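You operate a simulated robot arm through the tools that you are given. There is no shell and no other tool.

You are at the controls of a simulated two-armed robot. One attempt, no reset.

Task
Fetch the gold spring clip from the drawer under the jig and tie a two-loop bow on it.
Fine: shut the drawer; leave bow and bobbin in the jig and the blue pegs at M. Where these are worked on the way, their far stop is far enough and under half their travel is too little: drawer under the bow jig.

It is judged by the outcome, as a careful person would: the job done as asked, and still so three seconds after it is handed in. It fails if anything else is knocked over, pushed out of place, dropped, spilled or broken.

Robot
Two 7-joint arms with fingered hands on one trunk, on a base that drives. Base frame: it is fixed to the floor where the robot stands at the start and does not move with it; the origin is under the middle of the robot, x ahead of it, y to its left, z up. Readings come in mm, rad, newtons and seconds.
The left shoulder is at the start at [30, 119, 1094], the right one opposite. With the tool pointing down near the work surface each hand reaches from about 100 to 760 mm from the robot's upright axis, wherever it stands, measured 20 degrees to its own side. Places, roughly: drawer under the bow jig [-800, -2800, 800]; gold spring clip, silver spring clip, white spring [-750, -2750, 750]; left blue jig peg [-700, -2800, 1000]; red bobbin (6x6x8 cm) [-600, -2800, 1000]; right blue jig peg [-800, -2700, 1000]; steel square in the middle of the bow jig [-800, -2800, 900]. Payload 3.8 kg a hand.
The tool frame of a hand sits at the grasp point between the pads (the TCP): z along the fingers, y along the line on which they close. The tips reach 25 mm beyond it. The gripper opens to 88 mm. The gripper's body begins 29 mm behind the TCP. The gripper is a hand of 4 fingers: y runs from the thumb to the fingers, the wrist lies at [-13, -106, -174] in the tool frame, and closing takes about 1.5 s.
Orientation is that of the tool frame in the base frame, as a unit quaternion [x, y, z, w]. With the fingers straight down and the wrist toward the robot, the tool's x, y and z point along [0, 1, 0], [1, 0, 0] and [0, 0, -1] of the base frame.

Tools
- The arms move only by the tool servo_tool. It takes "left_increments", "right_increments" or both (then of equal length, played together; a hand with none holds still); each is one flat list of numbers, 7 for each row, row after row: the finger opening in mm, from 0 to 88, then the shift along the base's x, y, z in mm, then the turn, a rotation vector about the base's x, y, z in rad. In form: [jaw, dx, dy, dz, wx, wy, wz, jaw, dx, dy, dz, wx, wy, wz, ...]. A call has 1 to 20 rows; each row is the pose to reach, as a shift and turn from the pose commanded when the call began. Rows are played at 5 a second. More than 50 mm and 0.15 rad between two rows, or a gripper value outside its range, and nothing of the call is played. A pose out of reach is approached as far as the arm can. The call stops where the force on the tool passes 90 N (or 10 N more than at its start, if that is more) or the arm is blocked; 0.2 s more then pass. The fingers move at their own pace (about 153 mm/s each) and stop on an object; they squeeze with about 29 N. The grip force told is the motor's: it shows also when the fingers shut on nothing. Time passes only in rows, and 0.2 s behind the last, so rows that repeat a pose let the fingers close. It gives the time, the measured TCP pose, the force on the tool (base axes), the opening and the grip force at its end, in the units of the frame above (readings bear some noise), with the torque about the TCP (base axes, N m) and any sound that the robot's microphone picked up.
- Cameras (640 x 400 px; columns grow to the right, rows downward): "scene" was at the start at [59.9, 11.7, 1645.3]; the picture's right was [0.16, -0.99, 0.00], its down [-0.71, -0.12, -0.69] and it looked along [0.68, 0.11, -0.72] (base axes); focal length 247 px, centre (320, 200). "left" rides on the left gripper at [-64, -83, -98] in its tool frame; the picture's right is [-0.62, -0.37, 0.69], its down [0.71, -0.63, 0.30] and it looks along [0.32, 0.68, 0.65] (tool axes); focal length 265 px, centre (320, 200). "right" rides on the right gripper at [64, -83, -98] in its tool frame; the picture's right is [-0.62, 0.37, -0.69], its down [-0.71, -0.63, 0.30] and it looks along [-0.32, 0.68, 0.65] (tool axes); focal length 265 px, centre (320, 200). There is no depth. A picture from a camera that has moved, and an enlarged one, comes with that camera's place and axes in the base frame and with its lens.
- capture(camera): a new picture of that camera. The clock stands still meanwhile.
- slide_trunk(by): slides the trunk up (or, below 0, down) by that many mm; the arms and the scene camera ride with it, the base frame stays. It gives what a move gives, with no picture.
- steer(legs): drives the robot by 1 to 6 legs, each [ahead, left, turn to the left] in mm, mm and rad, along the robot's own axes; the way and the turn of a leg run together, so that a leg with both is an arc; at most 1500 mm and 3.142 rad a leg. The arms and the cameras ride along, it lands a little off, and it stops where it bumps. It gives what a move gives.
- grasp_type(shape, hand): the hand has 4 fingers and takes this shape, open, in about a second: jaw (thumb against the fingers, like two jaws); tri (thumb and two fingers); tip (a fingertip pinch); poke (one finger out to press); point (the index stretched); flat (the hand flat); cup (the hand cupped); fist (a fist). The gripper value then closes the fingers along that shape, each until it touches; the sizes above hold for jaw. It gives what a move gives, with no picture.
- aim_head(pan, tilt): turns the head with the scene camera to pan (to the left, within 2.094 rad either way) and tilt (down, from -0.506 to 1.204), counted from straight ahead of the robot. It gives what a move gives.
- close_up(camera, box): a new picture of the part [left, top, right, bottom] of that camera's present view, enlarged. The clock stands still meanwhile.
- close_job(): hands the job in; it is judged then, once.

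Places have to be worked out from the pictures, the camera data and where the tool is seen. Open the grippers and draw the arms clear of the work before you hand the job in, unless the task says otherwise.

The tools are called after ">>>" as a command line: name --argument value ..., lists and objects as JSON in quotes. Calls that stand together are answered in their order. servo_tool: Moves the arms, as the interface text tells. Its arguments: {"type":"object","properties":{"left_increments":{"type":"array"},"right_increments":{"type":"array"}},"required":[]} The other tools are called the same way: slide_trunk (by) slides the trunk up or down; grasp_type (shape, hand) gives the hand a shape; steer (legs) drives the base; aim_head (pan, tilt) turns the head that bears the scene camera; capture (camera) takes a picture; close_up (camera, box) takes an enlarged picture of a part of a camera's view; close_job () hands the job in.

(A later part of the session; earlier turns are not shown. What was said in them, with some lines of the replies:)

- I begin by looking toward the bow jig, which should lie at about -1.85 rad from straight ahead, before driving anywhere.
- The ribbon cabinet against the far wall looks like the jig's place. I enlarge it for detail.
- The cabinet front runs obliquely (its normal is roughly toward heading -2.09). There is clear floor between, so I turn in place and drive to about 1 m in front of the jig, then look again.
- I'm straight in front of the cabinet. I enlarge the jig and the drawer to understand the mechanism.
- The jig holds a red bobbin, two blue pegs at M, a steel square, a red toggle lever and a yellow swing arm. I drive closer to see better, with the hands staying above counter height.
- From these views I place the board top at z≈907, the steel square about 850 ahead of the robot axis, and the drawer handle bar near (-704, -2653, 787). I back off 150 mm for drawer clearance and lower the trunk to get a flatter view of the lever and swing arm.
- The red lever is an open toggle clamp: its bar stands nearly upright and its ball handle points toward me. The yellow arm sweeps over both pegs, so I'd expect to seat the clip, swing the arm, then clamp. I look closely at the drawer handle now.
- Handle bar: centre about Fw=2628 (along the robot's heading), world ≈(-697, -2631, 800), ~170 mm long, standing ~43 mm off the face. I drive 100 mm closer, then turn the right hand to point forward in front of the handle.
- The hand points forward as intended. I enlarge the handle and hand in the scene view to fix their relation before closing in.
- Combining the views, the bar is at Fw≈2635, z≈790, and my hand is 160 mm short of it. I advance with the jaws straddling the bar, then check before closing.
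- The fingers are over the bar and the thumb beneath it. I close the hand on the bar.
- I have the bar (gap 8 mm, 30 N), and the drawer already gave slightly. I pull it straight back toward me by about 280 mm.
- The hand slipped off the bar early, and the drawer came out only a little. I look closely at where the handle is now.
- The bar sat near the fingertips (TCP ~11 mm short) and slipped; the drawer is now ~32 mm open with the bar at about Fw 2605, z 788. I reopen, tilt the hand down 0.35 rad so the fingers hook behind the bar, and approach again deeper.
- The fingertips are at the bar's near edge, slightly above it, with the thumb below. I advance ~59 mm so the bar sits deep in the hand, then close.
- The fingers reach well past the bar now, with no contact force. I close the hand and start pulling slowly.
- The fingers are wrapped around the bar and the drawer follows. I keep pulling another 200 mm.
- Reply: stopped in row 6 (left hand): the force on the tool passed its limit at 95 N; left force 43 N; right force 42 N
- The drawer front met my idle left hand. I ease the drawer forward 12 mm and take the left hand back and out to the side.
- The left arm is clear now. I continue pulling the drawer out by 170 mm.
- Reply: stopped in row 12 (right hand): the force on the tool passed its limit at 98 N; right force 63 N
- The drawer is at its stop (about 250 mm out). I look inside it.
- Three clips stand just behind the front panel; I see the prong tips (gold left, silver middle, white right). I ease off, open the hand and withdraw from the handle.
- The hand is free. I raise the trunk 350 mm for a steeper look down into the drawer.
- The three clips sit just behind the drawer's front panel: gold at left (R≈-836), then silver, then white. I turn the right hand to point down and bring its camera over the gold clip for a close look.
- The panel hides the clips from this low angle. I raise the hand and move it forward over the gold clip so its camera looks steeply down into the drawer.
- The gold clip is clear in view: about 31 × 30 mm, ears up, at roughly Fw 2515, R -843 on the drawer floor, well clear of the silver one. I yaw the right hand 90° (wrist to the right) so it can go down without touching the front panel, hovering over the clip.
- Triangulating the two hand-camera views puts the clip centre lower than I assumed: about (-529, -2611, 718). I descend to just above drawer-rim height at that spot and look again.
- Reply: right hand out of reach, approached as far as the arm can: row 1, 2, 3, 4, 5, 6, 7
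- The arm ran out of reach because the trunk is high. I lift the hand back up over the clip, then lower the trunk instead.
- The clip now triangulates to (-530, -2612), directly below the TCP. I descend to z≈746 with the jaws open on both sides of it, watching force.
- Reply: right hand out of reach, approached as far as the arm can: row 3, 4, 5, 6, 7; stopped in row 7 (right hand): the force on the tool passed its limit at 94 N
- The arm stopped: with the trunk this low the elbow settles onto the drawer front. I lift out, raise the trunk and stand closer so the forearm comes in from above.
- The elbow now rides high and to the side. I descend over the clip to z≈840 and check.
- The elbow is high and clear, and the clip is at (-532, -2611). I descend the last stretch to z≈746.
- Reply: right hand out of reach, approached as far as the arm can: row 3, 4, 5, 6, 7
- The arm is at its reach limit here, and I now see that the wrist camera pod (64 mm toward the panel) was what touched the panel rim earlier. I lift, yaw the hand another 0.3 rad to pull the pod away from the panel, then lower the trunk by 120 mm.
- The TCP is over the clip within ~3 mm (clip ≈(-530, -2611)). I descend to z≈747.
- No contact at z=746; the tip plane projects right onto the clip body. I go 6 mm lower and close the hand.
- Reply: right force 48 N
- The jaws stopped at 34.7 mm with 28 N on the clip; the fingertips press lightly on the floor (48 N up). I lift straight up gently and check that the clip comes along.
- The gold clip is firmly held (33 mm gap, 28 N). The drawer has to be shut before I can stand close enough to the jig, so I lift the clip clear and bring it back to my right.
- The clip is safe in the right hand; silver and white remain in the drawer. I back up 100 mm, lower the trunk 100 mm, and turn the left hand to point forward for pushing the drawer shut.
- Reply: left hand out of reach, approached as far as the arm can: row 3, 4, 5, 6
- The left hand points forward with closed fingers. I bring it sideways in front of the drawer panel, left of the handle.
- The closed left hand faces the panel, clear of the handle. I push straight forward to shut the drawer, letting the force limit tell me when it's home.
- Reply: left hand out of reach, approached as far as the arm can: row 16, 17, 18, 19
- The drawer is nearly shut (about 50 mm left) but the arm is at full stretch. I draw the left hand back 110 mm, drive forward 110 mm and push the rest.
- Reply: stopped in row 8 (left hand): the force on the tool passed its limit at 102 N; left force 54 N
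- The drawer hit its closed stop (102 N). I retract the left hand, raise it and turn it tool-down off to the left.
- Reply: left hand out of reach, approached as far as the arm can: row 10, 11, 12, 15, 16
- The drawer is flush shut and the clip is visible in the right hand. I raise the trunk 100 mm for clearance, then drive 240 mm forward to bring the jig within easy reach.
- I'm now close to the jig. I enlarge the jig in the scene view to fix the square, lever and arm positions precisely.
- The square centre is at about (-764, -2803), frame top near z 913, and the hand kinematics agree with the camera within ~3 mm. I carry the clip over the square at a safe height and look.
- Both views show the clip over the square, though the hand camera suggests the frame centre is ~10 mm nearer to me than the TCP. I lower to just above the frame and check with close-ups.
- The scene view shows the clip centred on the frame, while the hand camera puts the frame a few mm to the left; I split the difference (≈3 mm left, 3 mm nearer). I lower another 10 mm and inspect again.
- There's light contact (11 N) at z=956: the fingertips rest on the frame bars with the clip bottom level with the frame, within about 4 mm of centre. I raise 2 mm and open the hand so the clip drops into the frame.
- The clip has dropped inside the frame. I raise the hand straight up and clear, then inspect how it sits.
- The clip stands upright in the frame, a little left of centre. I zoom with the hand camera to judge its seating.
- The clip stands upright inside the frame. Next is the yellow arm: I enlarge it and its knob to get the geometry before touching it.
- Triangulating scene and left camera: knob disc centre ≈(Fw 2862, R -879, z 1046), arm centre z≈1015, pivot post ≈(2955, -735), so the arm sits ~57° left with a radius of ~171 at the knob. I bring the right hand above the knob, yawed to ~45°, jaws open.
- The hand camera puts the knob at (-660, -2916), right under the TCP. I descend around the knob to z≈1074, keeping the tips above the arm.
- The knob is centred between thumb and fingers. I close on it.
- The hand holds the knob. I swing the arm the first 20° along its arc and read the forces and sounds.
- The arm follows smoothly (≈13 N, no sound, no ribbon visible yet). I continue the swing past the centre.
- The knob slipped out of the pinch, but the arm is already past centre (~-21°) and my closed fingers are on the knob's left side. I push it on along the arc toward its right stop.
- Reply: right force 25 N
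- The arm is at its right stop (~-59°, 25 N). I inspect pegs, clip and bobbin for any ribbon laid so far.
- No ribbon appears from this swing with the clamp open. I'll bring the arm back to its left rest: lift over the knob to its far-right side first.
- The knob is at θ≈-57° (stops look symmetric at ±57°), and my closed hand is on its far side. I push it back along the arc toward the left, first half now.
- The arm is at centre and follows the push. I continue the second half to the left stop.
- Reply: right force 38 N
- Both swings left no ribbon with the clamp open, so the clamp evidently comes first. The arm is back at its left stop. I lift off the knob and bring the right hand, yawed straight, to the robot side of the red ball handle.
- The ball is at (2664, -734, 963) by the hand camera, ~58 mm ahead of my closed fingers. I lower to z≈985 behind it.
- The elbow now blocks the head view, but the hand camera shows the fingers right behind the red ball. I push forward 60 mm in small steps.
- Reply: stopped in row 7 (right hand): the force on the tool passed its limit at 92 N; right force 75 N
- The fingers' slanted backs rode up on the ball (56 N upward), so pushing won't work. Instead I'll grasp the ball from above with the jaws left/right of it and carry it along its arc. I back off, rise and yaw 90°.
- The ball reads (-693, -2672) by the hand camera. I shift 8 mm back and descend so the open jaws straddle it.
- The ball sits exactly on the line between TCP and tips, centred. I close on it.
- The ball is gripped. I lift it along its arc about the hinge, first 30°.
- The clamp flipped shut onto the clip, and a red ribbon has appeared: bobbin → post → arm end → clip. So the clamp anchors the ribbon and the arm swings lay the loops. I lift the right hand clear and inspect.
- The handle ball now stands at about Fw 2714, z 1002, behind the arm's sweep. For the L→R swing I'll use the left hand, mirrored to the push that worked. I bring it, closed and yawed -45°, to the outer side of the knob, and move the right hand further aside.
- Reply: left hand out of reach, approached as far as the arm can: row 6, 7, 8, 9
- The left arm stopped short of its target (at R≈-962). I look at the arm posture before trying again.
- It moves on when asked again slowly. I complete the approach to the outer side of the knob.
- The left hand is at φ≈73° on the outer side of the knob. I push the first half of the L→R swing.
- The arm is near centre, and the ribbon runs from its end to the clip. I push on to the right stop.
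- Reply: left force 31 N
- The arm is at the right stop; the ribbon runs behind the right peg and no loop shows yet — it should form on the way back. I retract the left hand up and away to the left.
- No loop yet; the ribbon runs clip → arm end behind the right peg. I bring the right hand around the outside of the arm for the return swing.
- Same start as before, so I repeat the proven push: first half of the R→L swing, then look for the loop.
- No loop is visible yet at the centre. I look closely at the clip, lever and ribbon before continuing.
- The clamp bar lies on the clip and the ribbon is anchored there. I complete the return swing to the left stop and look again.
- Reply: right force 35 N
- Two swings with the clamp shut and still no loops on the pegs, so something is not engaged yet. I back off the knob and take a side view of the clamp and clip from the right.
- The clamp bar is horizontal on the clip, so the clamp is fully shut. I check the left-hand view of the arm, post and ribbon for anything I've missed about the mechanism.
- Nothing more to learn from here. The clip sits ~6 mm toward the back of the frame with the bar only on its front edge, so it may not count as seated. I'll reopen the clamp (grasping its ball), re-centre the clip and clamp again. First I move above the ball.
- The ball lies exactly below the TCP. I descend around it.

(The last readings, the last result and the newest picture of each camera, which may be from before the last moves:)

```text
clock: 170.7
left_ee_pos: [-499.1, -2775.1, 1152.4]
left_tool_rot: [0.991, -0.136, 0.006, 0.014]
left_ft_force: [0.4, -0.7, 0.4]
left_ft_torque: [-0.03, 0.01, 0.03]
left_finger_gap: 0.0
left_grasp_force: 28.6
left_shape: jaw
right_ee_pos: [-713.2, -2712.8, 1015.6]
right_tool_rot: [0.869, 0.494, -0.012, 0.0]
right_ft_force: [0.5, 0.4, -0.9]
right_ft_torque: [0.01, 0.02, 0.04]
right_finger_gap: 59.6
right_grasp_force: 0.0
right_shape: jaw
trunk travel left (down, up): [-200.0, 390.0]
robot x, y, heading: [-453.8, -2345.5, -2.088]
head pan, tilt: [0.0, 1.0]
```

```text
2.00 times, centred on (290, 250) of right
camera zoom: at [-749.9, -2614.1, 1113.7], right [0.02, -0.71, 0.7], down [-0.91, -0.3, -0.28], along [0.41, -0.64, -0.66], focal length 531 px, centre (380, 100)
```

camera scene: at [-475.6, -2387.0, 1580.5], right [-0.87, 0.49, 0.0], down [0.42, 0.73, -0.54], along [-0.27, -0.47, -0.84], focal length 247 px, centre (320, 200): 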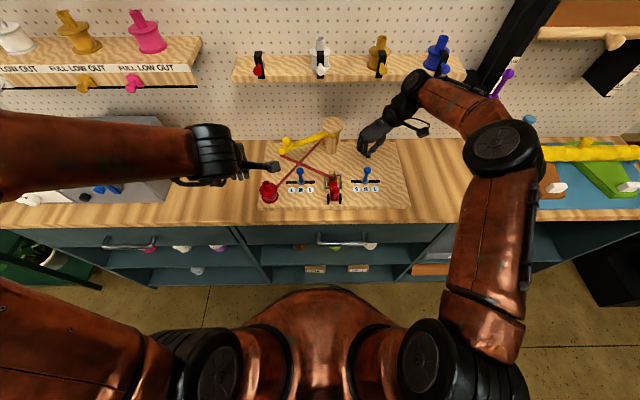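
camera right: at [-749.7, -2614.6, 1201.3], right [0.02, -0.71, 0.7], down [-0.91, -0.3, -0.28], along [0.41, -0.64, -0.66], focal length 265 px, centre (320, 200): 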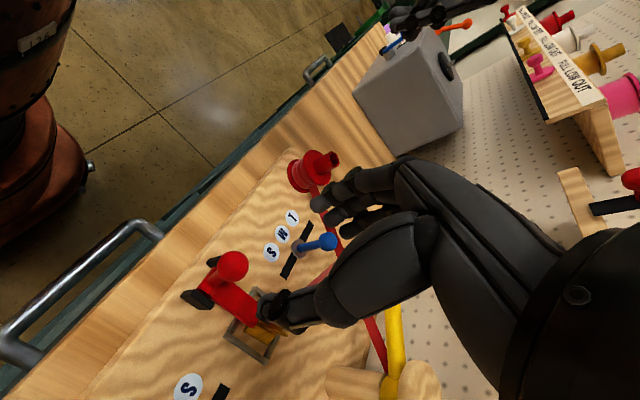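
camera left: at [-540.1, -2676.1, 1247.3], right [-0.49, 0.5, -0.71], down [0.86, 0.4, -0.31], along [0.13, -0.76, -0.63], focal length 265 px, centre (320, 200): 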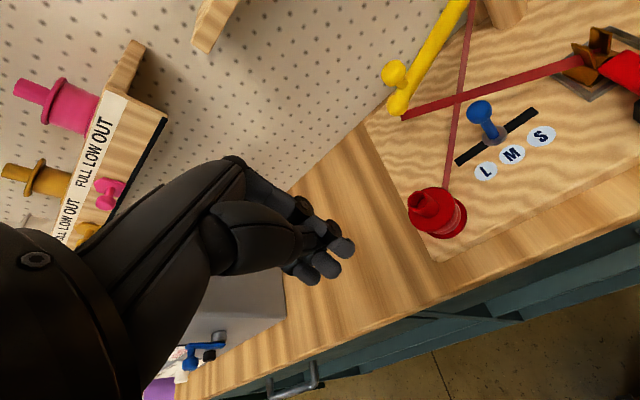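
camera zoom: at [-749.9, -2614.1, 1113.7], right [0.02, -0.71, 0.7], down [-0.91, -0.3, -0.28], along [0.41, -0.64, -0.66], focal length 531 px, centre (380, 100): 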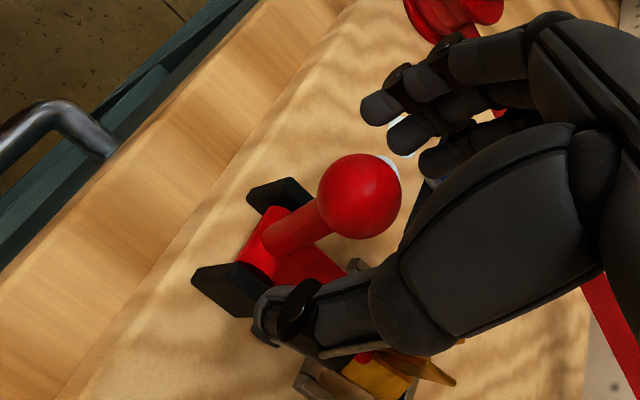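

Centred again. I close on the ball and swing it back toward me along its arc to open the clamp.

>>> servo_tool --right_increments '[40, 0, 0, 0, 0, 0, 0, 25, 0, 0, 0, 0, 0, 0, 5, 0, 0, 0, 0, 0, 0, 5, 0, 0, 0, 0, 0, 0, 5, 0, 0, 0, 0, 0, 0, 5, 3.5, 6.1, -2.4, 0, 0, 0, 5, 6.7, 11.7, -5.2, 0, 0, 0, 5, 9.8, 17.1, -8.6, 0, 0, 0, 5, 12.8, 22.2, -12.5, 0, 0, 0, 5, 15.5, 27, -16.9, 0, 0, 0, 5, 18.1, 31.5, -21.7, 0, 0, 0, 5, 20.4, 35.5, -27, 0, 0, 0, 5, 22.5, 39.2, -32.7, 0, 0, 0, 5, 24.7, 42.9, -40, 0, 0, 0]'

>>> close_up --camera "scene" --box '[250, 115, 410, 225]'

>>> capture --camera "right"

```text
clock: 173.7
left_ee_pos: [-502.8, -2777.7, 1152.3]
left_tool_rot: [0.99, -0.137, 0.007, 0.013]
left_ft_force: [0.1, -0.1, -0.7]
left_ft_torque: [0.0, -0.02, -0.01]
left_finger_gap: 0.0
left_grasp_force: 29.0
left_shape: jaw
right_ee_pos: [-690.3, -2673.1, 974.0]
right_tool_rot: [0.87, 0.493, -0.013, 0.0]
right_ft_force: [-16.4, -13.3, -2.2]
right_ft_torque: [-0.41, 0.3, -0.06]
right_finger_gap: 10.7
right_grasp_force: 29.3
right_shape: jaw
trunk travel left (down, up): [-200.0, 390.0]
robot x, y, heading: [-447.9, -2342.7, -2.086]
head pan, tilt: [0.0, 1.0]
```

```text
3.64 times, centred on (330, 170) of scene
camera zoom: at [-478.7, -2389.0, 1580.4], right [-0.87, 0.49, 0.0], down [0.42, 0.73, -0.54], along [-0.27, -0.47, -0.84], focal length 899 px, centre (284, 309)
```

zoom: 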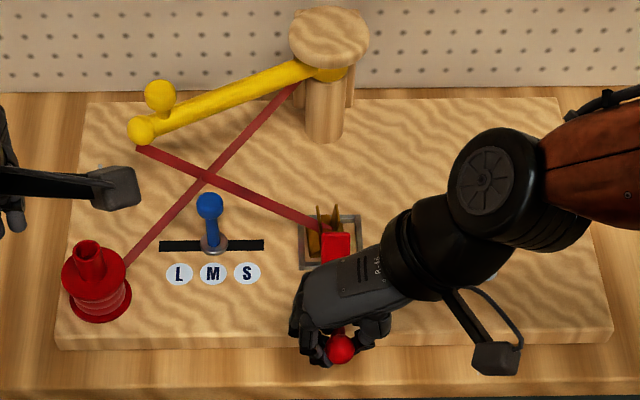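

```text
taken
camera right: at [-728.2, -2574.3, 1073.3], right [0.01, -0.71, 0.7], down [-0.91, -0.29, -0.28], along [0.41, -0.64, -0.65], focal length 265 px, centre (320, 200)
```

right: 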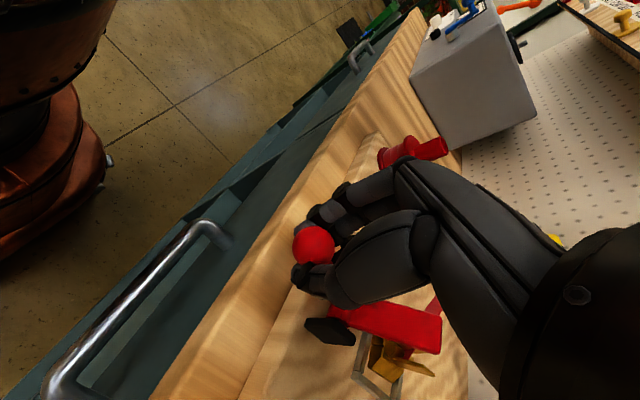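

The clamp is open again and the ribbon stays attached to the clip. So pressing the clamp pins the ribbon; the arm swing should be made with the clamp open, then pinned. I release the ball and lift away.

>>> servo_tool --right_increments '[5, -2, -3.5, 0, 0, 0, 0, 30, -2, -3.5, 0, 0, 0, 0, 60, -2, -3.5, 0, 0, 0, 0, 60, -2, -3.5, 0, 0, 0, 0, 60, -2, -3.5, 30, 0, 0, 0, 60, -2, -3.5, 70, 0, 0, 0, 40, -2, -3.5, 110, 0, 0, 0, 20, -35, 15, 120, 0, 0, 0, 5, -75, 38, 120, 0, 0, 0, 0, -115, 60, 120, 0, 0, 0, 0, -155, 83, 120, 0, 0, 0]'

>>> close_up --camera "scene" --box '[250, 115, 410, 225]'

>>> close_up --camera "scene" --box '[310, 150, 370, 200]'

```text
clock: 176.1
left_ee_pos: [-500.2, -2774.0, 1153.7]
left_tool_rot: [0.99, -0.137, 0.007, 0.014]
left_ft_force: [0.2, -0.7, -0.4]
left_ft_torque: [-0.02, 0.03, 0.04]
left_finger_gap: 0.1
left_grasp_force: 29.3
left_shape: jaw
right_ee_pos: [-842.3, -2589.4, 1096.5]
right_tool_rot: [0.868, 0.496, -0.012, 0.001]
right_ft_force: [-0.1, 0.2, -0.4]
right_ft_torque: [0.01, -0.02, 0.01]
right_finger_gap: 0.0
right_grasp_force: 28.9
right_shape: jaw
trunk travel left (down, up): [-200.0, 390.0]
robot x, y, heading: [-456.7, -2337.3, -2.084]
head pan, tilt: [0.0, 1.0]
```

```text
3.64 times, centred on (330, 170) of scene
camera zoom: at [-476.4, -2385.8, 1580.5], right [-0.87, 0.49, 0.0], down [0.42, 0.73, -0.54], along [-0.27, -0.47, -0.84], focal length 899 px, centre (284, 309)
```

zoom: 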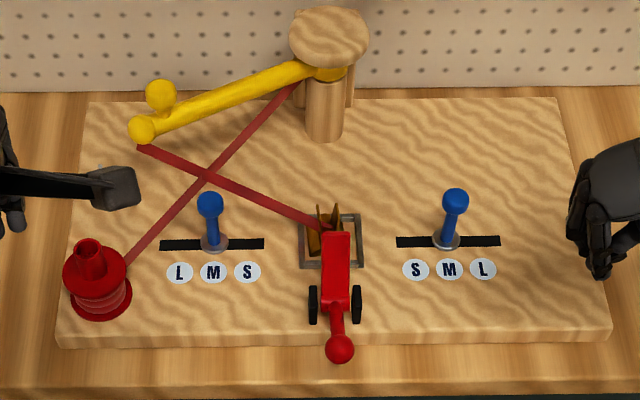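

```text
8.00 times, centred on (340, 175) of scene
camera zoom: at [-476.4, -2385.8, 1580.5], right [-0.87, 0.49, 0.0], down [0.42, 0.73, -0.54], along [-0.27, -0.47, -0.84], focal length 1978 px, centre (160, 400)
```

zoom: 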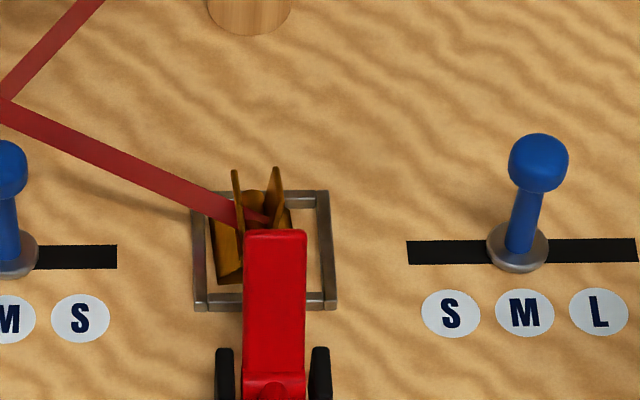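

The ribbon end is held between the clip's ears. Now with the clamp open I bring the left hand around the outside of the arm for the L→R swing.

>>> servo_tool --left_increments '[0, -2, -33.5, -20, 0, 0, -0.1, 0, -9, -69.8, -40, 0, 0, -0.2, 0, -19.5, -104.1, -60, 0, 0, -0.3, 0, -37, -134.5, -75, 0, 0, -0.4, 0, -58, -157, -80, 0, 0, -0.5, 0, -79.1, -173.7, -80, 0, 0, -0.58, 0, -103.1, -185.3, -80, 0, 0, -0.66, 0, -125.9, -192.9, -80, 0, 0, -0.72, 0, -145.4, -196.7, -80, 0, 0, -0.77, 0, -157.1, -196.9, -80, 0, 0, -0.77, 0, -157.1, -196.9, -80, 0, 0, -0.77]'

>>> close_up --camera "scene" --box '[220, 70, 420, 225]'

```text
clock: 178.5
left_ee_pos: [-656.4, -2972.4, 1073.6]
left_tool_rot: [0.866, -0.499, 0.001, 0.016]
left_ft_force: [0.1, 0.4, 0.7]
left_ft_torque: [-0.01, -0.02, 0.02]
left_finger_gap: 0.2
left_grasp_force: 29.4
left_shape: jaw
right_ee_pos: [-842.8, -2589.6, 1095.7]
right_tool_rot: [0.869, 0.495, -0.013, -0.001]
right_ft_force: [0.3, 0.2, 0.2]
right_ft_torque: [0.0, -0.01, -0.01]
right_finger_gap: 0.0
right_grasp_force: 28.8
right_shape: jaw
trunk travel left (down, up): [-200.0, 390.0]
robot x, y, heading: [-449.6, -2342.0, -2.089]
head pan, tilt: [0.0, 1.0]
```

```text
2.58 times, centred on (320, 148) of scene
camera zoom: at [-475.3, -2386.9, 1580.5], right [-0.87, 0.49, 0.0], down [0.42, 0.73, -0.54], along [-0.27, -0.47, -0.84], focal length 638 px, centre (320, 336)
```

zoom: 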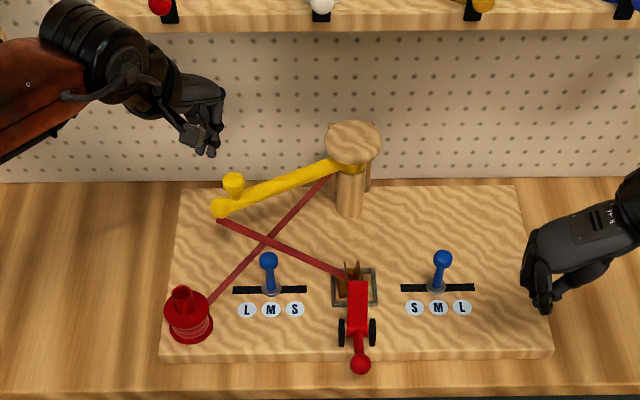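

Left hand in place. I push the arm from left to centre.

>>> servo_tool --left_increments '[0, -4.6, 22.1, 0, 0, 0, 0, 0, -3.7, 40.2, 0, 0, 0, 0, 0, -4.7, 58.5, 0, 0, 0, 0, 0, -7.7, 76.4, 0, 0, 0, 0, 0, -12.4, 94, 0, 0, 0, 0, 0, -18.9, 110.9, 0, 0, 0, 0, 0, -27.2, 127.2, 0, 0, 0, 0, 0, -37.2, 142.4, 0, 0, 0, 0, 0, -48.6, 156.6, 0, 0, 0, 0, 0, -61.6, 169.4, 0, 0, 0, 0]'

>>> close_up --camera "scene" --box '[220, 70, 420, 225]'

>>> capture --camera "left"

```text
clock: 180.7
left_ee_pos: [-719.0, -2802.7, 1073.6]
left_tool_rot: [0.867, -0.499, 0.0, 0.015]
left_ft_force: [0.0, -1.0, 0.0]
left_ft_torque: [-0.02, -0.02, -0.01]
left_finger_gap: 0.0
left_grasp_force: 28.9
left_shape: jaw
right_ee_pos: [-843.4, -2588.2, 1095.5]
right_tool_rot: [0.869, 0.494, -0.013, 0.0]
right_ft_force: [-0.1, -1.1, 0.2]
right_ft_torque: [-0.02, -0.02, 0.03]
right_finger_gap: 0.0
right_grasp_force: 28.9
right_shape: jaw
trunk travel left (down, up): [-200.0, 390.0]
robot x, y, heading: [-453.8, -2337.9, -2.092]
head pan, tilt: [0.0, 1.0]
```

```text
2.58 times, centred on (320, 148) of scene
camera zoom: at [-476.3, -2386.1, 1580.5], right [-0.87, 0.49, 0.0], down [0.42, 0.73, -0.54], along [-0.27, -0.47, -0.84], focal length 638 px, centre (320, 336)
```

zoom: 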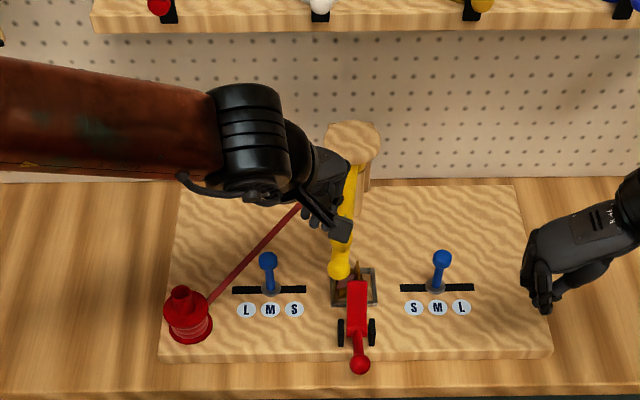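

```text
taken
camera left: at [-678.1, -2703.2, 1168.7], right [0.0, 0.7, -0.71], down [0.9, -0.31, -0.31], along [-0.44, -0.64, -0.63], focal length 265 px, centre (320, 200)
```

left: 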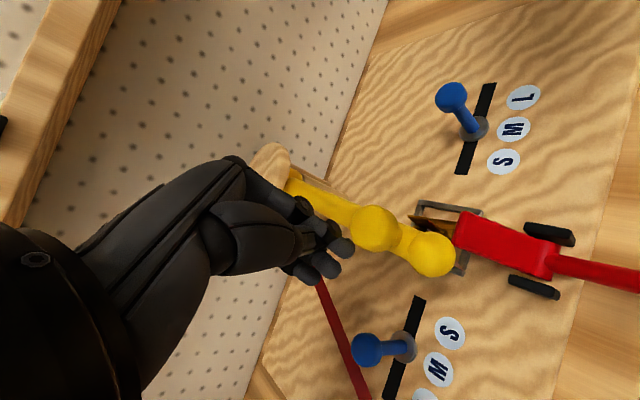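

At centre now; no loop yet. I complete the push to the right stop.

>>> servo_tool --left_increments '[0, -14.1, 11.4, 0, 0, 0, 0, 0, -29.4, 21.4, 0, 0, 0, 0, 0, -45.7, 29.6, 0, 0, 0, 0, 0, -62.7, 36.1, 0, 0, 0, 0, 0, -80.3, 40.8, 0, 0, 0, 0, 0, -98.3, 43.7, 0, 0, 0, 0, 0, -116.5, 44.5, 0, 0, 0, 0, 0, -134.7, 43.6, 0, 0, 0, 0, 0, -152.6, 40.6, 0, 0, 0, 0, 0, -170.2, 35.9, 0, 0, 0, 0, 0, -181.6, 31.7, 0, 0, 0, 0]'

>>> close_up --camera "scene" --box '[220, 70, 420, 225]'

>>> capture --camera "left"

```text
clock: 183.1
left_ee_pos: [-894.4, -2769.7, 1076.7]
left_tool_rot: [0.867, -0.498, 0.0, 0.016]
left_ft_force: [30.0, 10.0, 22.3]
left_ft_torque: [-0.01, -0.48, 0.09]
left_finger_gap: 0.0
left_grasp_force: 29.1
left_shape: jaw
right_ee_pos: [-836.6, -2586.8, 1099.3]
right_tool_rot: [0.868, 0.496, -0.015, 0.0]
right_ft_force: [0.5, 0.1, 0.3]
right_ft_torque: [-0.05, 0.0, -0.02]
right_finger_gap: 0.1
right_grasp_force: 28.8
right_shape: jaw
trunk travel left (down, up): [-200.0, 390.0]
robot x, y, heading: [-451.1, -2341.9, -2.081]
head pan, tilt: [0.0, 1.0]
```

```text
2.58 times, centred on (320, 148) of scene
camera zoom: at [-467.7, -2383.2, 1580.9], right [-0.87, 0.49, 0.0], down [0.41, 0.73, -0.54], along [-0.27, -0.47, -0.84], focal length 638 px, centre (320, 336)
```

zoom: 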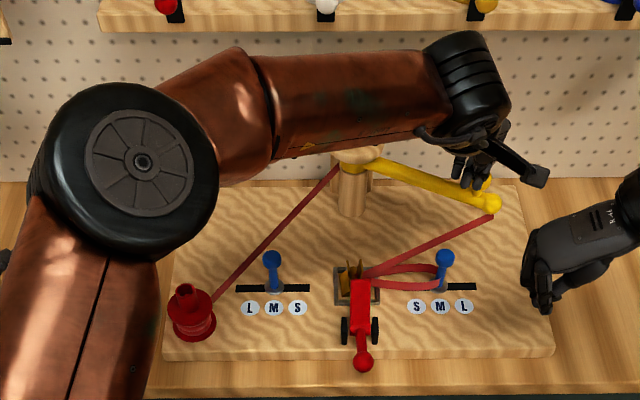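

```text
taken
camera left: at [-853.5, -2670.1, 1171.8], right [-0.01, 0.7, -0.71], down [0.9, -0.31, -0.31], along [-0.44, -0.64, -0.63], focal length 265 px, centre (320, 200)
```

left: 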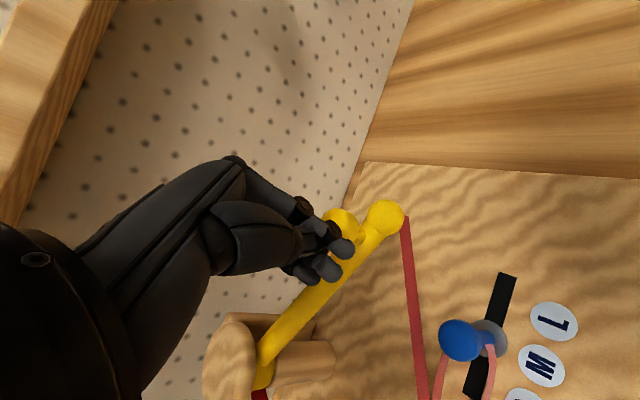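

A loop has appeared around the right peg: pin first, then swing with the clamp open. That is loop one. I retract the left hand for the return swing.

>>> servo_tool --left_increments '[0, 6, 0, 5, 0, 0, 0, 0, 8, 2, 35, 0, 0, 0, 0, 15, 10, 60, 0, 0, 0.05, 0, 50, 20, 65, 0, 0, 0.15, 0, 95, 24, 70, 0, 0, 0.25, 0, 140, 24, 75, 0, 0, 0.35, 0, 185, 20, 80, 0, 0, 0.45, 0, 230, 14, 80, 0, 0, 0.55, 0, 275, 8, 80, 0, 0, 0.65, 0, 320, 2, 80, 0, 0, 0.75, 0, 362, -2, 80, 0, 0, 0.77, 0, 400, -5, 80, 0, 0, 0.77]'

>>> close_up --camera "scene" --box '[240, 90, 430, 225]'

```text
clock: 185.7
left_ee_pos: [-498.8, -2776.1, 1154.8]
left_tool_rot: [0.991, -0.136, 0.005, 0.015]
left_ft_force: [-0.7, 0.8, -1.1]
left_ft_torque: [0.03, -0.01, -0.01]
left_finger_gap: 0.0
left_grasp_force: 28.6
left_shape: jaw
right_ee_pos: [-842.0, -2587.5, 1097.7]
right_tool_rot: [0.869, 0.494, -0.012, -0.001]
right_ft_force: [0.4, -0.4, 0.1]
right_ft_torque: [0.0, -0.03, 0.01]
right_finger_gap: 0.0
right_grasp_force: 29.3
right_shape: jaw
trunk travel left (down, up): [-200.0, 390.0]
robot x, y, heading: [-450.1, -2341.1, -2.085]
head pan, tilt: [0.0, 1.0]
```

```text
2.96 times, centred on (335, 158) of scene
camera zoom: at [-474.5, -2385.8, 1580.6], right [-0.87, 0.49, 0.0], down [0.42, 0.73, -0.54], along [-0.27, -0.47, -0.84], focal length 732 px, centre (276, 326)
```

zoom: 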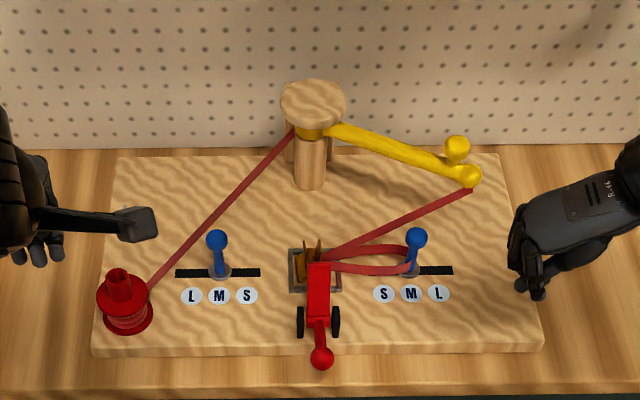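

Loop one is clear on the right peg. Swinging back unpinned is the safer test (pressing now might tie a one-loop bow), so I bring the right hand around the outside of the arm for the R→L swing.

>>> servo_tool --right_increments '[5, -44.6, 2.6, 0, 0, 0, -0.1, 5, -87.5, -1.6, 0, 0, 0, -0.2, 5, -126.6, -19.5, -5, 0, 0, -0.3, 5, -155.2, -49.2, -10, 0, 0, -0.4, 5, -166.5, -88.9, -15, 0, 0, -0.5, 5, -162.2, -131.7, -20, 0, 0, -0.6, 5, -145.3, -172.5, -23, 0, 0, -0.7, 5, -120.1, -208.9, -23, 0, 0, -0.785, 5, -120.1, -208.9, -23, 0, 0, -0.785]'

>>> capture --camera "right"

```text
clock: 187.7
left_ee_pos: [-501.5, -2776.0, 1155.2]
left_tool_rot: [0.991, -0.136, 0.007, 0.016]
left_ft_force: [0.2, 0.2, -0.3]
left_ft_torque: [0.0, 0.03, 0.0]
left_finger_gap: 0.0
left_grasp_force: 29.6
left_shape: jaw
right_ee_pos: [-963.5, -2796.3, 1072.8]
right_tool_rot: [0.992, 0.124, -0.01, -0.005]
right_ft_force: [0.3, 0.7, -0.2]
right_ft_torque: [-0.01, -0.01, -0.02]
right_finger_gap: 1.3
right_grasp_force: 0.1
right_shape: jaw
trunk travel left (down, up): [-200.0, 390.0]
robot x, y, heading: [-449.3, -2340.7, -2.083]
head pan, tilt: [0.0, 1.0]
```

```text
taken
camera right: at [-919.9, -2700.6, 1171.4], right [-0.49, -0.51, 0.7], down [-0.85, 0.44, -0.28], along [-0.16, -0.74, -0.66], focal length 265 px, centre (320, 200)
```

right: 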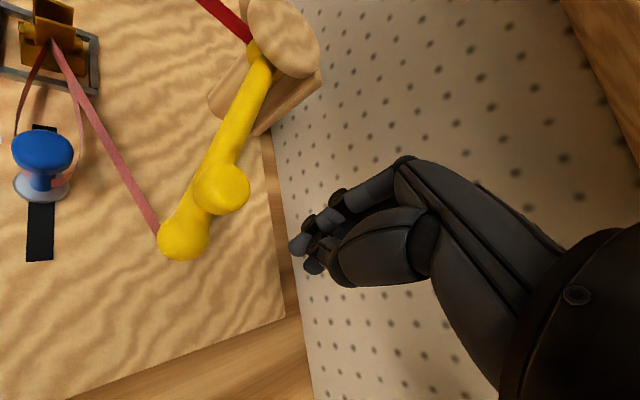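

In position with the loop still on the peg. I push the first half of the R→L swing.

>>> servo_tool --right_increments '[0, 25.5, 8, 0, 0, 0, 0, 0, 41.5, 17, 0, 0, 0, 0, 0, 57, 25, 0, 0, 0, 0, 0, 74, 31, 0, 0, 0, 0, 0, 91.5, 36, 0, 0, 0, 0, 0, 109.5, 39, 0, 0, 0, 0, 0, 127.5, 40, 0, 0, 0, 0, 0, 146, 39, 0, 0, 0, 0, 0, 164, 36, 0, 0, 0, 0, 0, 181.5, 31.5, 0, 0, 0, 0]'

>>> close_up --camera "scene" --box '[240, 90, 430, 225]'

```text
clock: 189.9
left_ee_pos: [-500.2, -2777.4, 1153.3]
left_tool_rot: [0.991, -0.137, 0.005, 0.015]
left_ft_force: [-0.6, -0.1, -0.4]
left_ft_torque: [-0.03, -0.02, -0.03]
left_finger_gap: 0.0
left_grasp_force: 29.2
left_shape: jaw
right_ee_pos: [-780.7, -2765.6, 1073.1]
right_tool_rot: [0.992, 0.125, -0.012, -0.006]
right_ft_force: [-0.1, 0.0, -0.1]
right_ft_torque: [0.02, 0.02, -0.02]
right_finger_gap: 0.1
right_grasp_force: 28.9
right_shape: jaw
trunk travel left (down, up): [-200.0, 390.0]
robot x, y, heading: [-449.6, -2341.9, -2.087]
head pan, tilt: [0.0, 1.0]
```

```text
2.96 times, centred on (335, 158) of scene
camera zoom: at [-475.0, -2386.7, 1580.5], right [-0.87, 0.49, 0.0], down [0.42, 0.73, -0.54], along [-0.27, -0.47, -0.84], focal length 732 px, centre (276, 326)
```

zoom: 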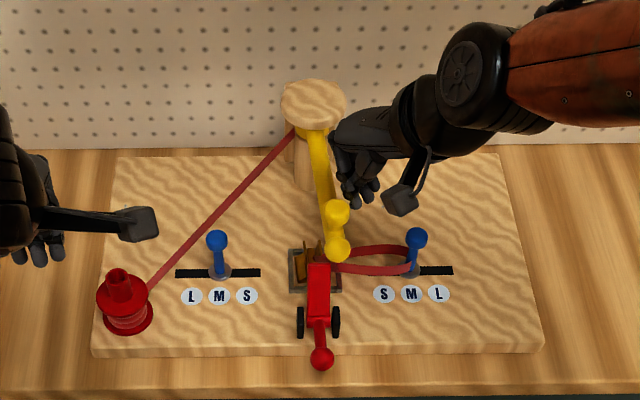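

The right loop stays put with the arm at centre. I finish the swing to the left stop.

>>> servo_tool --right_increments '[0, 17, -6.6, 0, 0, 0, 0, 0, 33.3, -14.8, 0, 0, 0, 0, 0, 48.6, -24.8, 0, 0, 0, 0, 0, 62.8, -36.1, 0, 0, 0, 0, 0, 75.6, -49, 0, 0, 0, 0, 0, 87.2, -63.1, 0, 0, 0, 0, 0, 97.1, -78.4, 0, 0, 0, 0, 0, 105.4, -94.6, 0, 0, 0, 0, 0, 111.9, -111.6, 0, 0, 0, 0, 0, 116.7, -129.2, 0, 0, 0, 0, 0, 118.8, -141.1, 0, 0, 0, 0]'

>>> close_up --camera "scene" --box '[240, 90, 430, 225]'

>>> capture --camera "right"

```text
clock: 192.3
left_ee_pos: [-500.7, -2768.6, 1157.9]
left_tool_rot: [0.99, -0.137, 0.008, 0.018]
left_ft_force: [-0.1, 0.1, -0.9]
left_ft_torque: [-0.01, 0.0, -0.05]
left_finger_gap: 0.0
left_grasp_force: 29.1
left_shape: jaw
right_ee_pos: [-664.1, -2898.0, 1077.3]
right_tool_rot: [0.992, 0.124, -0.012, -0.003]
right_ft_force: [-8.7, 39.2, 32.6]
right_ft_torque: [0.48, 0.22, -0.21]
right_finger_gap: 0.2
right_grasp_force: 28.5
right_shape: jaw
trunk travel left (down, up): [-200.0, 390.0]
robot x, y, heading: [-450.4, -2340.6, -2.089]
head pan, tilt: [0.0, 1.0]
```

```text
2.96 times, centred on (335, 158) of scene
camera zoom: at [-476.0, -2374.7, 1581.1], right [-0.87, 0.5, 0.0], down [0.42, 0.73, -0.55], along [-0.27, -0.48, -0.84], focal length 732 px, centre (276, 326)
```

zoom: 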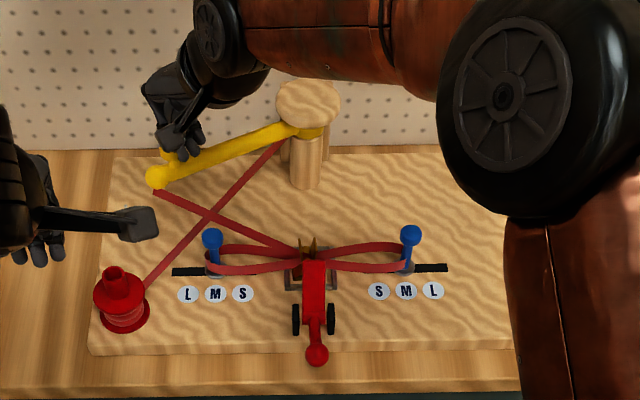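

```text
taken
camera right: at [-620.6, -2800.9, 1175.5], right [-0.49, -0.51, 0.7], down [-0.85, 0.44, -0.28], along [-0.16, -0.74, -0.65], focal length 265 px, centre (320, 200)
```

right: 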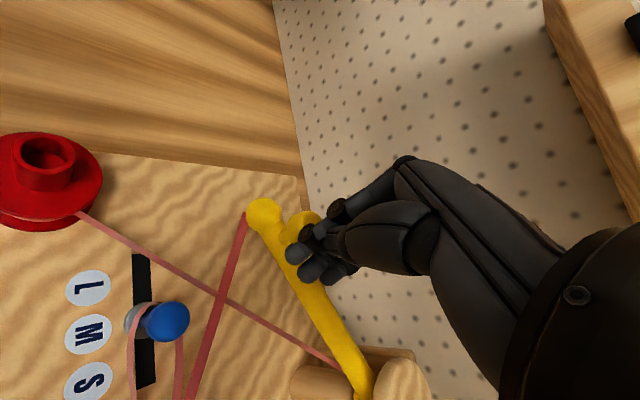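

Both loops are laid: one on each peg. Now the clamp must be pressed once more to tie them. I back off the knob and go above the red ball with jaws left/right of it.

>>> servo_tool --right_increments '[0, -4, 8, 0, 0, 0, 0, 0, -5, 12, 25, 0, 0, 0, 10, -5, 15, 55, 0, 0, 0.08, 30, -8, 50, 60, 0, 0, 0.18, 60, -12, 90, 60, 0, 0, 0.3, 60, -16, 125, 50, 0, 0, 0.42, 60, -20, 160, 30, 0, 0, 0.54, 60, -24, 195, 10, 0, 0, 0.66, 60, -27, 224, 5, 0, 0, 0.785, 60, -27, 224, 5, 0, 0, 0.785]'

>>> capture --camera "right"

>>> close_up --camera "scene" --box '[240, 90, 430, 225]'

```text
clock: 194.5
left_ee_pos: [-498.1, -2777.1, 1154.4]
left_tool_rot: [0.99, -0.137, 0.006, 0.014]
left_ft_force: [0.7, -0.8, 0.4]
left_ft_torque: [-0.01, -0.01, -0.01]
left_finger_gap: 0.0
left_grasp_force: 28.5
left_shape: jaw
right_ee_pos: [-688.6, -2681.8, 1077.7]
right_tool_rot: [0.869, 0.495, -0.012, 0.0]
right_ft_force: [0.9, -0.6, -0.7]
right_ft_torque: [0.02, -0.04, -0.01]
right_finger_gap: 59.5
right_grasp_force: 0.1
right_shape: jaw
trunk travel left (down, up): [-200.0, 390.0]
robot x, y, heading: [-452.3, -2338.9, -2.084]
head pan, tilt: [0.0, 1.0]
```

```text
taken
camera right: at [-727.1, -2582.5, 1176.0], right [0.02, -0.71, 0.7], down [-0.91, -0.3, -0.28], along [0.41, -0.63, -0.66], focal length 265 px, centre (320, 200)
```

right: 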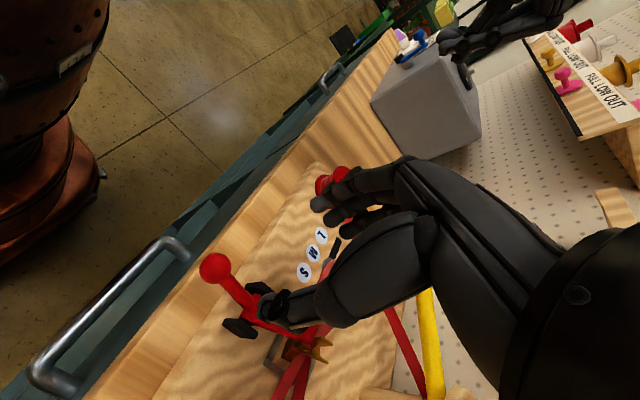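

```text
2.96 times, centred on (335, 158) of scene
camera zoom: at [-475.3, -2386.9, 1580.5], right [-0.87, 0.49, 0.0], down [0.42, 0.73, -0.54], along [-0.27, -0.47, -0.84], focal length 732 px, centre (276, 326)
```

zoom: 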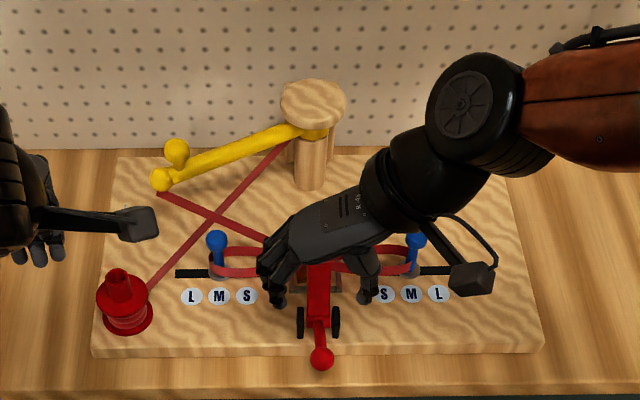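

Ball at (-692, -2671). I shift ~9 mm and descend around it, then close.

>>> servo_tool --right_increments '[60, -2, 5, -20, 0, 0, 0, 60, -3, 9, -50, 0, 0, 0, 60, -3, 9, -80, 0, 0, 0, 60, -3, 9, -100, 0, 0, 0, 60, -3, 9, -100, 0, 0, 0]'

>>> close_up --camera "right" --box '[180, 150, 400, 350]'

```text
clock: 195.7
left_ee_pos: [-499.8, -2776.7, 1153.0]
left_tool_rot: [0.991, -0.136, 0.006, 0.014]
left_ft_force: [-0.3, 0.5, -0.2]
left_ft_torque: [0.0, 0.0, 0.04]
left_finger_gap: 0.1
left_grasp_force: 28.9
left_shape: jaw
right_ee_pos: [-693.6, -2673.1, 977.1]
right_tool_rot: [0.869, 0.495, -0.012, 0.0]
right_ft_force: [-0.8, 0.7, -0.9]
right_ft_torque: [-0.03, 0.02, 0.0]
right_finger_gap: 59.5
right_grasp_force: 0.0
right_shape: jaw
trunk travel left (down, up): [-200.0, 390.0]
robot x, y, heading: [-451.0, -2339.2, -2.088]
head pan, tilt: [0.0, 1.0]
```

```text
2.00 times, centred on (290, 250) of right
camera zoom: at [-729.8, -2573.9, 1075.6], right [0.02, -0.71, 0.7], down [-0.91, -0.3, -0.28], along [0.41, -0.64, -0.66], focal length 531 px, centre (380, 100)
```

zoom: 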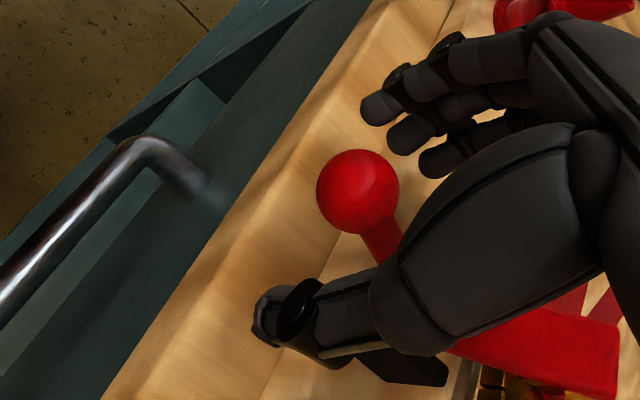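

Same relation as last time. I close on the ball and carry it along the arc to press the clamp shut.

>>> servo_tool --right_increments '[40, 0, 0, 0, 0, 0, 0, 25, 0, 0, 0, 0, 0, 0, 5, 0, 0, 0, 0, 0, 0, 5, 0, 0, 0, 0, 0, 0, 5, 0, 0, 0, 0, 0, 0, 5, 0, 0, 0, 0, 0, 0, 5, -1.8, -3.1, 6.1, 0, 0, 0, 5, -3.9, -6.8, 12, 0, 0, 0, 5, -6.2, -10.7, 17.5, 0, 0, 0, 5, -8.8, -15.3, 22.5, 0, 0, 0, 5, -11.6, -20.1, 27.1, 0, 0, 0, 5, -14.5, -25.2, 31.2, 0, 0, 0]'

>>> close_up --camera "scene" --box '[240, 90, 430, 225]'

>>> capture --camera "right"

```text
clock: 198.3
left_ee_pos: [-499.6, -2777.0, 1153.6]
left_tool_rot: [0.991, -0.136, 0.007, 0.015]
left_ft_force: [0.2, -0.2, -0.5]
left_ft_torque: [-0.01, 0.0, -0.02]
left_finger_gap: 0.2
left_grasp_force: 28.5
left_shape: jaw
right_ee_pos: [-704.4, -2698.2, 1008.4]
right_tool_rot: [0.868, 0.496, -0.01, -0.001]
right_ft_force: [5.3, 2.8, -8.9]
right_ft_torque: [0.09, -0.09, 0.08]
right_finger_gap: 9.5
right_grasp_force: 29.5
right_shape: jaw
trunk travel left (down, up): [-200.0, 390.0]
robot x, y, heading: [-445.3, -2337.2, -2.09]
head pan, tilt: [0.0, 1.0]
```

```text
2.96 times, centred on (335, 158) of scene
camera zoom: at [-475.1, -2386.6, 1580.4], right [-0.87, 0.49, 0.0], down [0.42, 0.73, -0.54], along [-0.27, -0.47, -0.84], focal length 732 px, centre (276, 326)
```

zoom: 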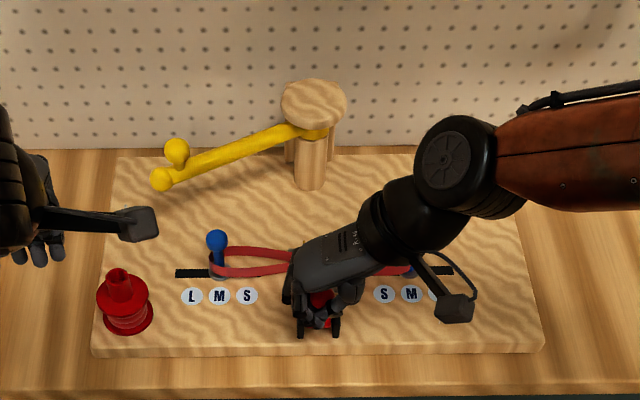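

```text
taken
camera right: at [-743.1, -2599.3, 1106.6], right [0.02, -0.72, 0.7], down [-0.91, -0.3, -0.28], along [0.41, -0.63, -0.66], focal length 265 px, centre (320, 200)
```

right: 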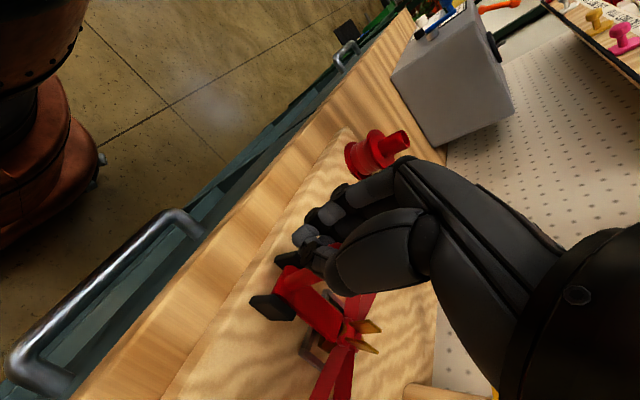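

The feed ribbon from bobbin and arm is gone and the two loops remain: the bow is tied. I lift the right hand clear and inspect.

>>> servo_tool --right_increments '[5, 3, 5, 5, 0, 0, 0, 5, 6, 10, 20, 0, 0, 0, 5, 8, 14, 50, 0, 0, 0, 5, 8, 14, 85, 0, 0, 0, 5, -20, 30, 110, 0, 0, 0, 5, -60, 50, 120, 0, 0, 0, 5, -100, 75, 120, 0, 0, 0, 5, -140, 100, 120, 0, 0, 0, 5, -170, 130, 120, 0, 0, 0]'

>>> close_up --camera "scene" --box '[240, 90, 430, 225]'

>>> close_up --camera "scene" --box '[280, 140, 390, 210]'

>>> capture --camera "scene"

```text
clock: 200.3
left_ee_pos: [-500.4, -2776.3, 1154.6]
left_tool_rot: [0.991, -0.136, 0.006, 0.015]
left_ft_force: [0.6, 1.6, -0.5]
left_ft_torque: [0.02, 0.03, -0.04]
left_finger_gap: 0.0
left_grasp_force: 28.7
left_shape: jaw
right_ee_pos: [-876.4, -2569.1, 1129.5]
right_tool_rot: [0.868, 0.496, -0.013, 0.0]
right_ft_force: [0.1, -0.2, 0.2]
right_ft_torque: [0.0, 0.04, -0.01]
right_finger_gap: 9.1
right_grasp_force: 29.1
right_shape: jaw
trunk travel left (down, up): [-200.0, 390.0]
robot x, y, heading: [-452.7, -2342.4, -2.09]
head pan, tilt: [0.0, 1.0]
```

```text
2.96 times, centred on (335, 158) of scene
camera zoom: at [-475.6, -2385.4, 1580.6], right [-0.87, 0.49, 0.0], down [0.42, 0.73, -0.54], along [-0.27, -0.47, -0.84], focal length 732 px, centre (276, 326)
```

zoom: 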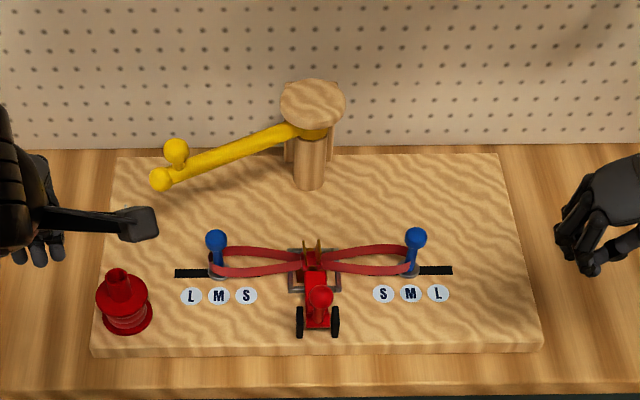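

```text
5.71 times, centred on (335, 175) of scene
camera zoom: at [-475.6, -2385.4, 1580.6], right [-0.87, 0.49, 0.0], down [0.42, 0.73, -0.54], along [-0.27, -0.47, -0.84], focal length 1413 px, centre (234, 343)
```

zoom: 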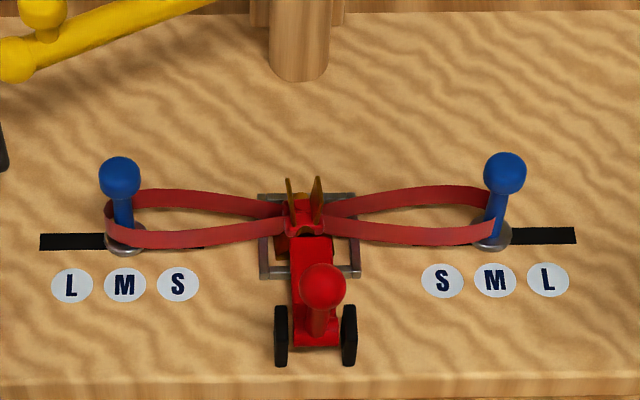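

```text
taken
camera scene: at [-475.6, -2385.4, 1580.6], right [-0.87, 0.49, 0.0], down [0.42, 0.73, -0.54], along [-0.27, -0.47, -0.84], focal length 247 px, centre (320, 200)
```

scene: 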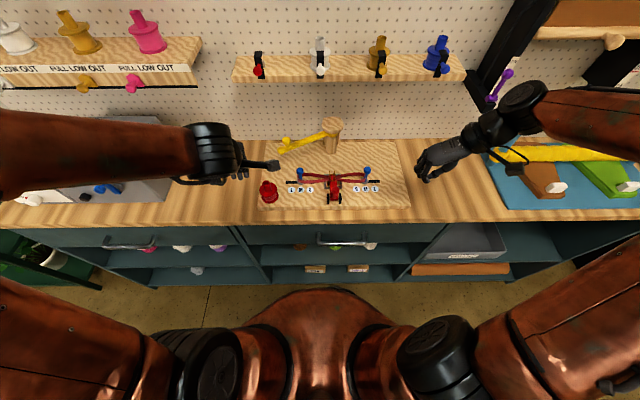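

The tied bow shows two loops with a knot on the gold clip, pegs at M, bobbin in place. I open both hands and back the robot straight away from the bench.

>>> servo_tool --left_increments '[40, 0, 0, 20, 0, 0, 0, 70, 5, 9, 40, 0, 0, 0, 70, 10, 18, 50, 0, 0, 0, 70, 10, 18, 50, 0, 0, 0]' --right_increments '[40, 0, 0, 20, 0, 0, 0, 70, 5, 9, 40, 0, 0, 0, 70, 10, 18, 50, 0, 0, 0, 70, 10, 18, 50, 0, 0, 0]'

>>> steer --legs '[[-350, 0, 0]]'

>>> aim_head --pan 0.0 --tilt 0.75

>>> capture --camera "scene"

>>> close_up --camera "scene" --box '[250, 110, 400, 250]'

```text
clock: 201.3
left_ee_pos: [-489.4, -2758.2, 1203.8]
left_tool_rot: [0.99, -0.137, 0.006, 0.014]
left_ft_force: [-0.1, -0.1, -0.2]
left_ft_torque: [0.01, 0.04, 0.01]
left_finger_gap: 69.8
left_grasp_force: 0.0
left_shape: jaw
right_ee_pos: [-866.9, -2550.9, 1178.6]
right_tool_rot: [0.869, 0.495, -0.011, 0.0]
right_ft_force: [-0.3, 0.1, -0.7]
right_ft_torque: [0.01, -0.02, -0.03]
right_finger_gap: 69.5
right_grasp_force: 0.1
right_shape: jaw
trunk travel left (down, up): [-200.0, 390.0]
robot x, y, heading: [-449.3, -2340.5, -2.089]
head pan, tilt: [0.0, 1.0]
```

```text
clock: 203.6
left_ee_pos: [-316.5, -2453.1, 1204.9]
left_tool_rot: [0.991, -0.136, 0.006, 0.014]
left_ft_force: [1.2, 0.1, -0.5]
left_ft_torque: [-0.02, 0.0, 0.01]
left_finger_gap: 69.5
left_grasp_force: 0.0
left_shape: jaw
right_ee_pos: [-692.8, -2244.6, 1178.4]
right_tool_rot: [0.869, 0.494, -0.012, 0.001]
right_ft_force: [-0.3, 0.0, 0.4]
right_ft_torque: [-0.01, 0.02, -0.02]
right_finger_gap: 69.6
right_grasp_force: 0.0
right_shape: jaw
trunk travel left (down, up): [-200.0, 390.0]
robot x, y, heading: [-276.6, -2035.7, -2.083]
head pan, tilt: [0.0, 1.0]
```

```text
clock: 204.3
left_ee_pos: [-316.7, -2454.1, 1203.9]
left_tool_rot: [0.99, -0.137, 0.006, 0.015]
left_ft_force: [-0.5, 0.0, 0.2]
left_ft_torque: [0.01, 0.0, 0.04]
left_finger_gap: 69.5
left_grasp_force: 0.1
left_shape: jaw
right_ee_pos: [-692.1, -2244.9, 1178.5]
right_tool_rot: [0.868, 0.496, -0.012, 0.0]
right_ft_force: [0.7, 0.0, -0.1]
right_ft_torque: [0.0, -0.02, 0.03]
right_finger_gap: 69.9
right_grasp_force: 0.0
right_shape: jaw
trunk travel left (down, up): [-200.0, 390.0]
robot x, y, heading: [-279.4, -2036.8, -2.083]
head pan, tilt: [0.0, 0.75]
```

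```text
taken
camera scene: at [-308.7, -2092.9, 1599.6], right [-0.87, 0.49, 0.0], down [0.34, 0.59, -0.73], along [-0.36, -0.64, -0.68], focal length 247 px, centre (320, 200)
```

scene: 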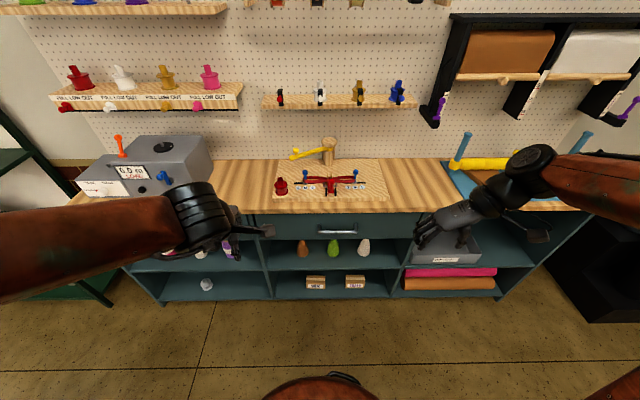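

```text
2.86 times, centred on (325, 180) of scene
camera zoom: at [-308.7, -2092.9, 1599.6], right [-0.87, 0.49, 0.0], down [0.34, 0.59, -0.73], along [-0.36, -0.64, -0.68], focal length 706 px, centre (306, 257)
```

zoom: 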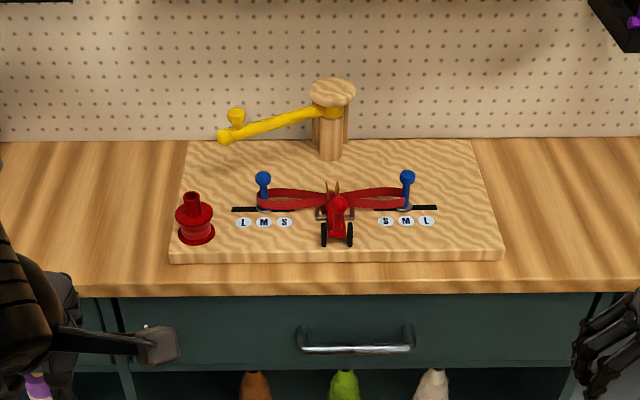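

The drawer is shut, the two-loop bow sits on the gold clip in the jig, pegs are at M, the bobbin is in place, and nothing around looks disturbed. Both hands are open and clear of the bench, so I hand the job in.

>>> close_job

```text
The job is handed in.
```

The two-loop bow is tied on the gold spring clip, and I've handed the job in. I don't have the judge's result.

- **Jig:** The bow is still in it, with one loop on each blue peg and the knot on the clip. Both pegs are at M and the red bobbin is in its place. I left the red clamp lever closed on the clip.
- **Clip:** It stands upright in the steel square, a few millimetres off centre.
- **Drawer:** It is shut, with the silver clip and the white spring still inside.
- **Surroundings:** In the last pictures nothing else looked knocked over or out of place. While I was pulling the drawer open, its front pressed against my idle left hand once, and I eased it off.
- **Extra moves:** I swung the yellow arm back and forth twice, once with the clamp open and once closed, before working out the right order. Those swings laid no ribbon.

Both hands are open, and the robot is backed away from the bench.
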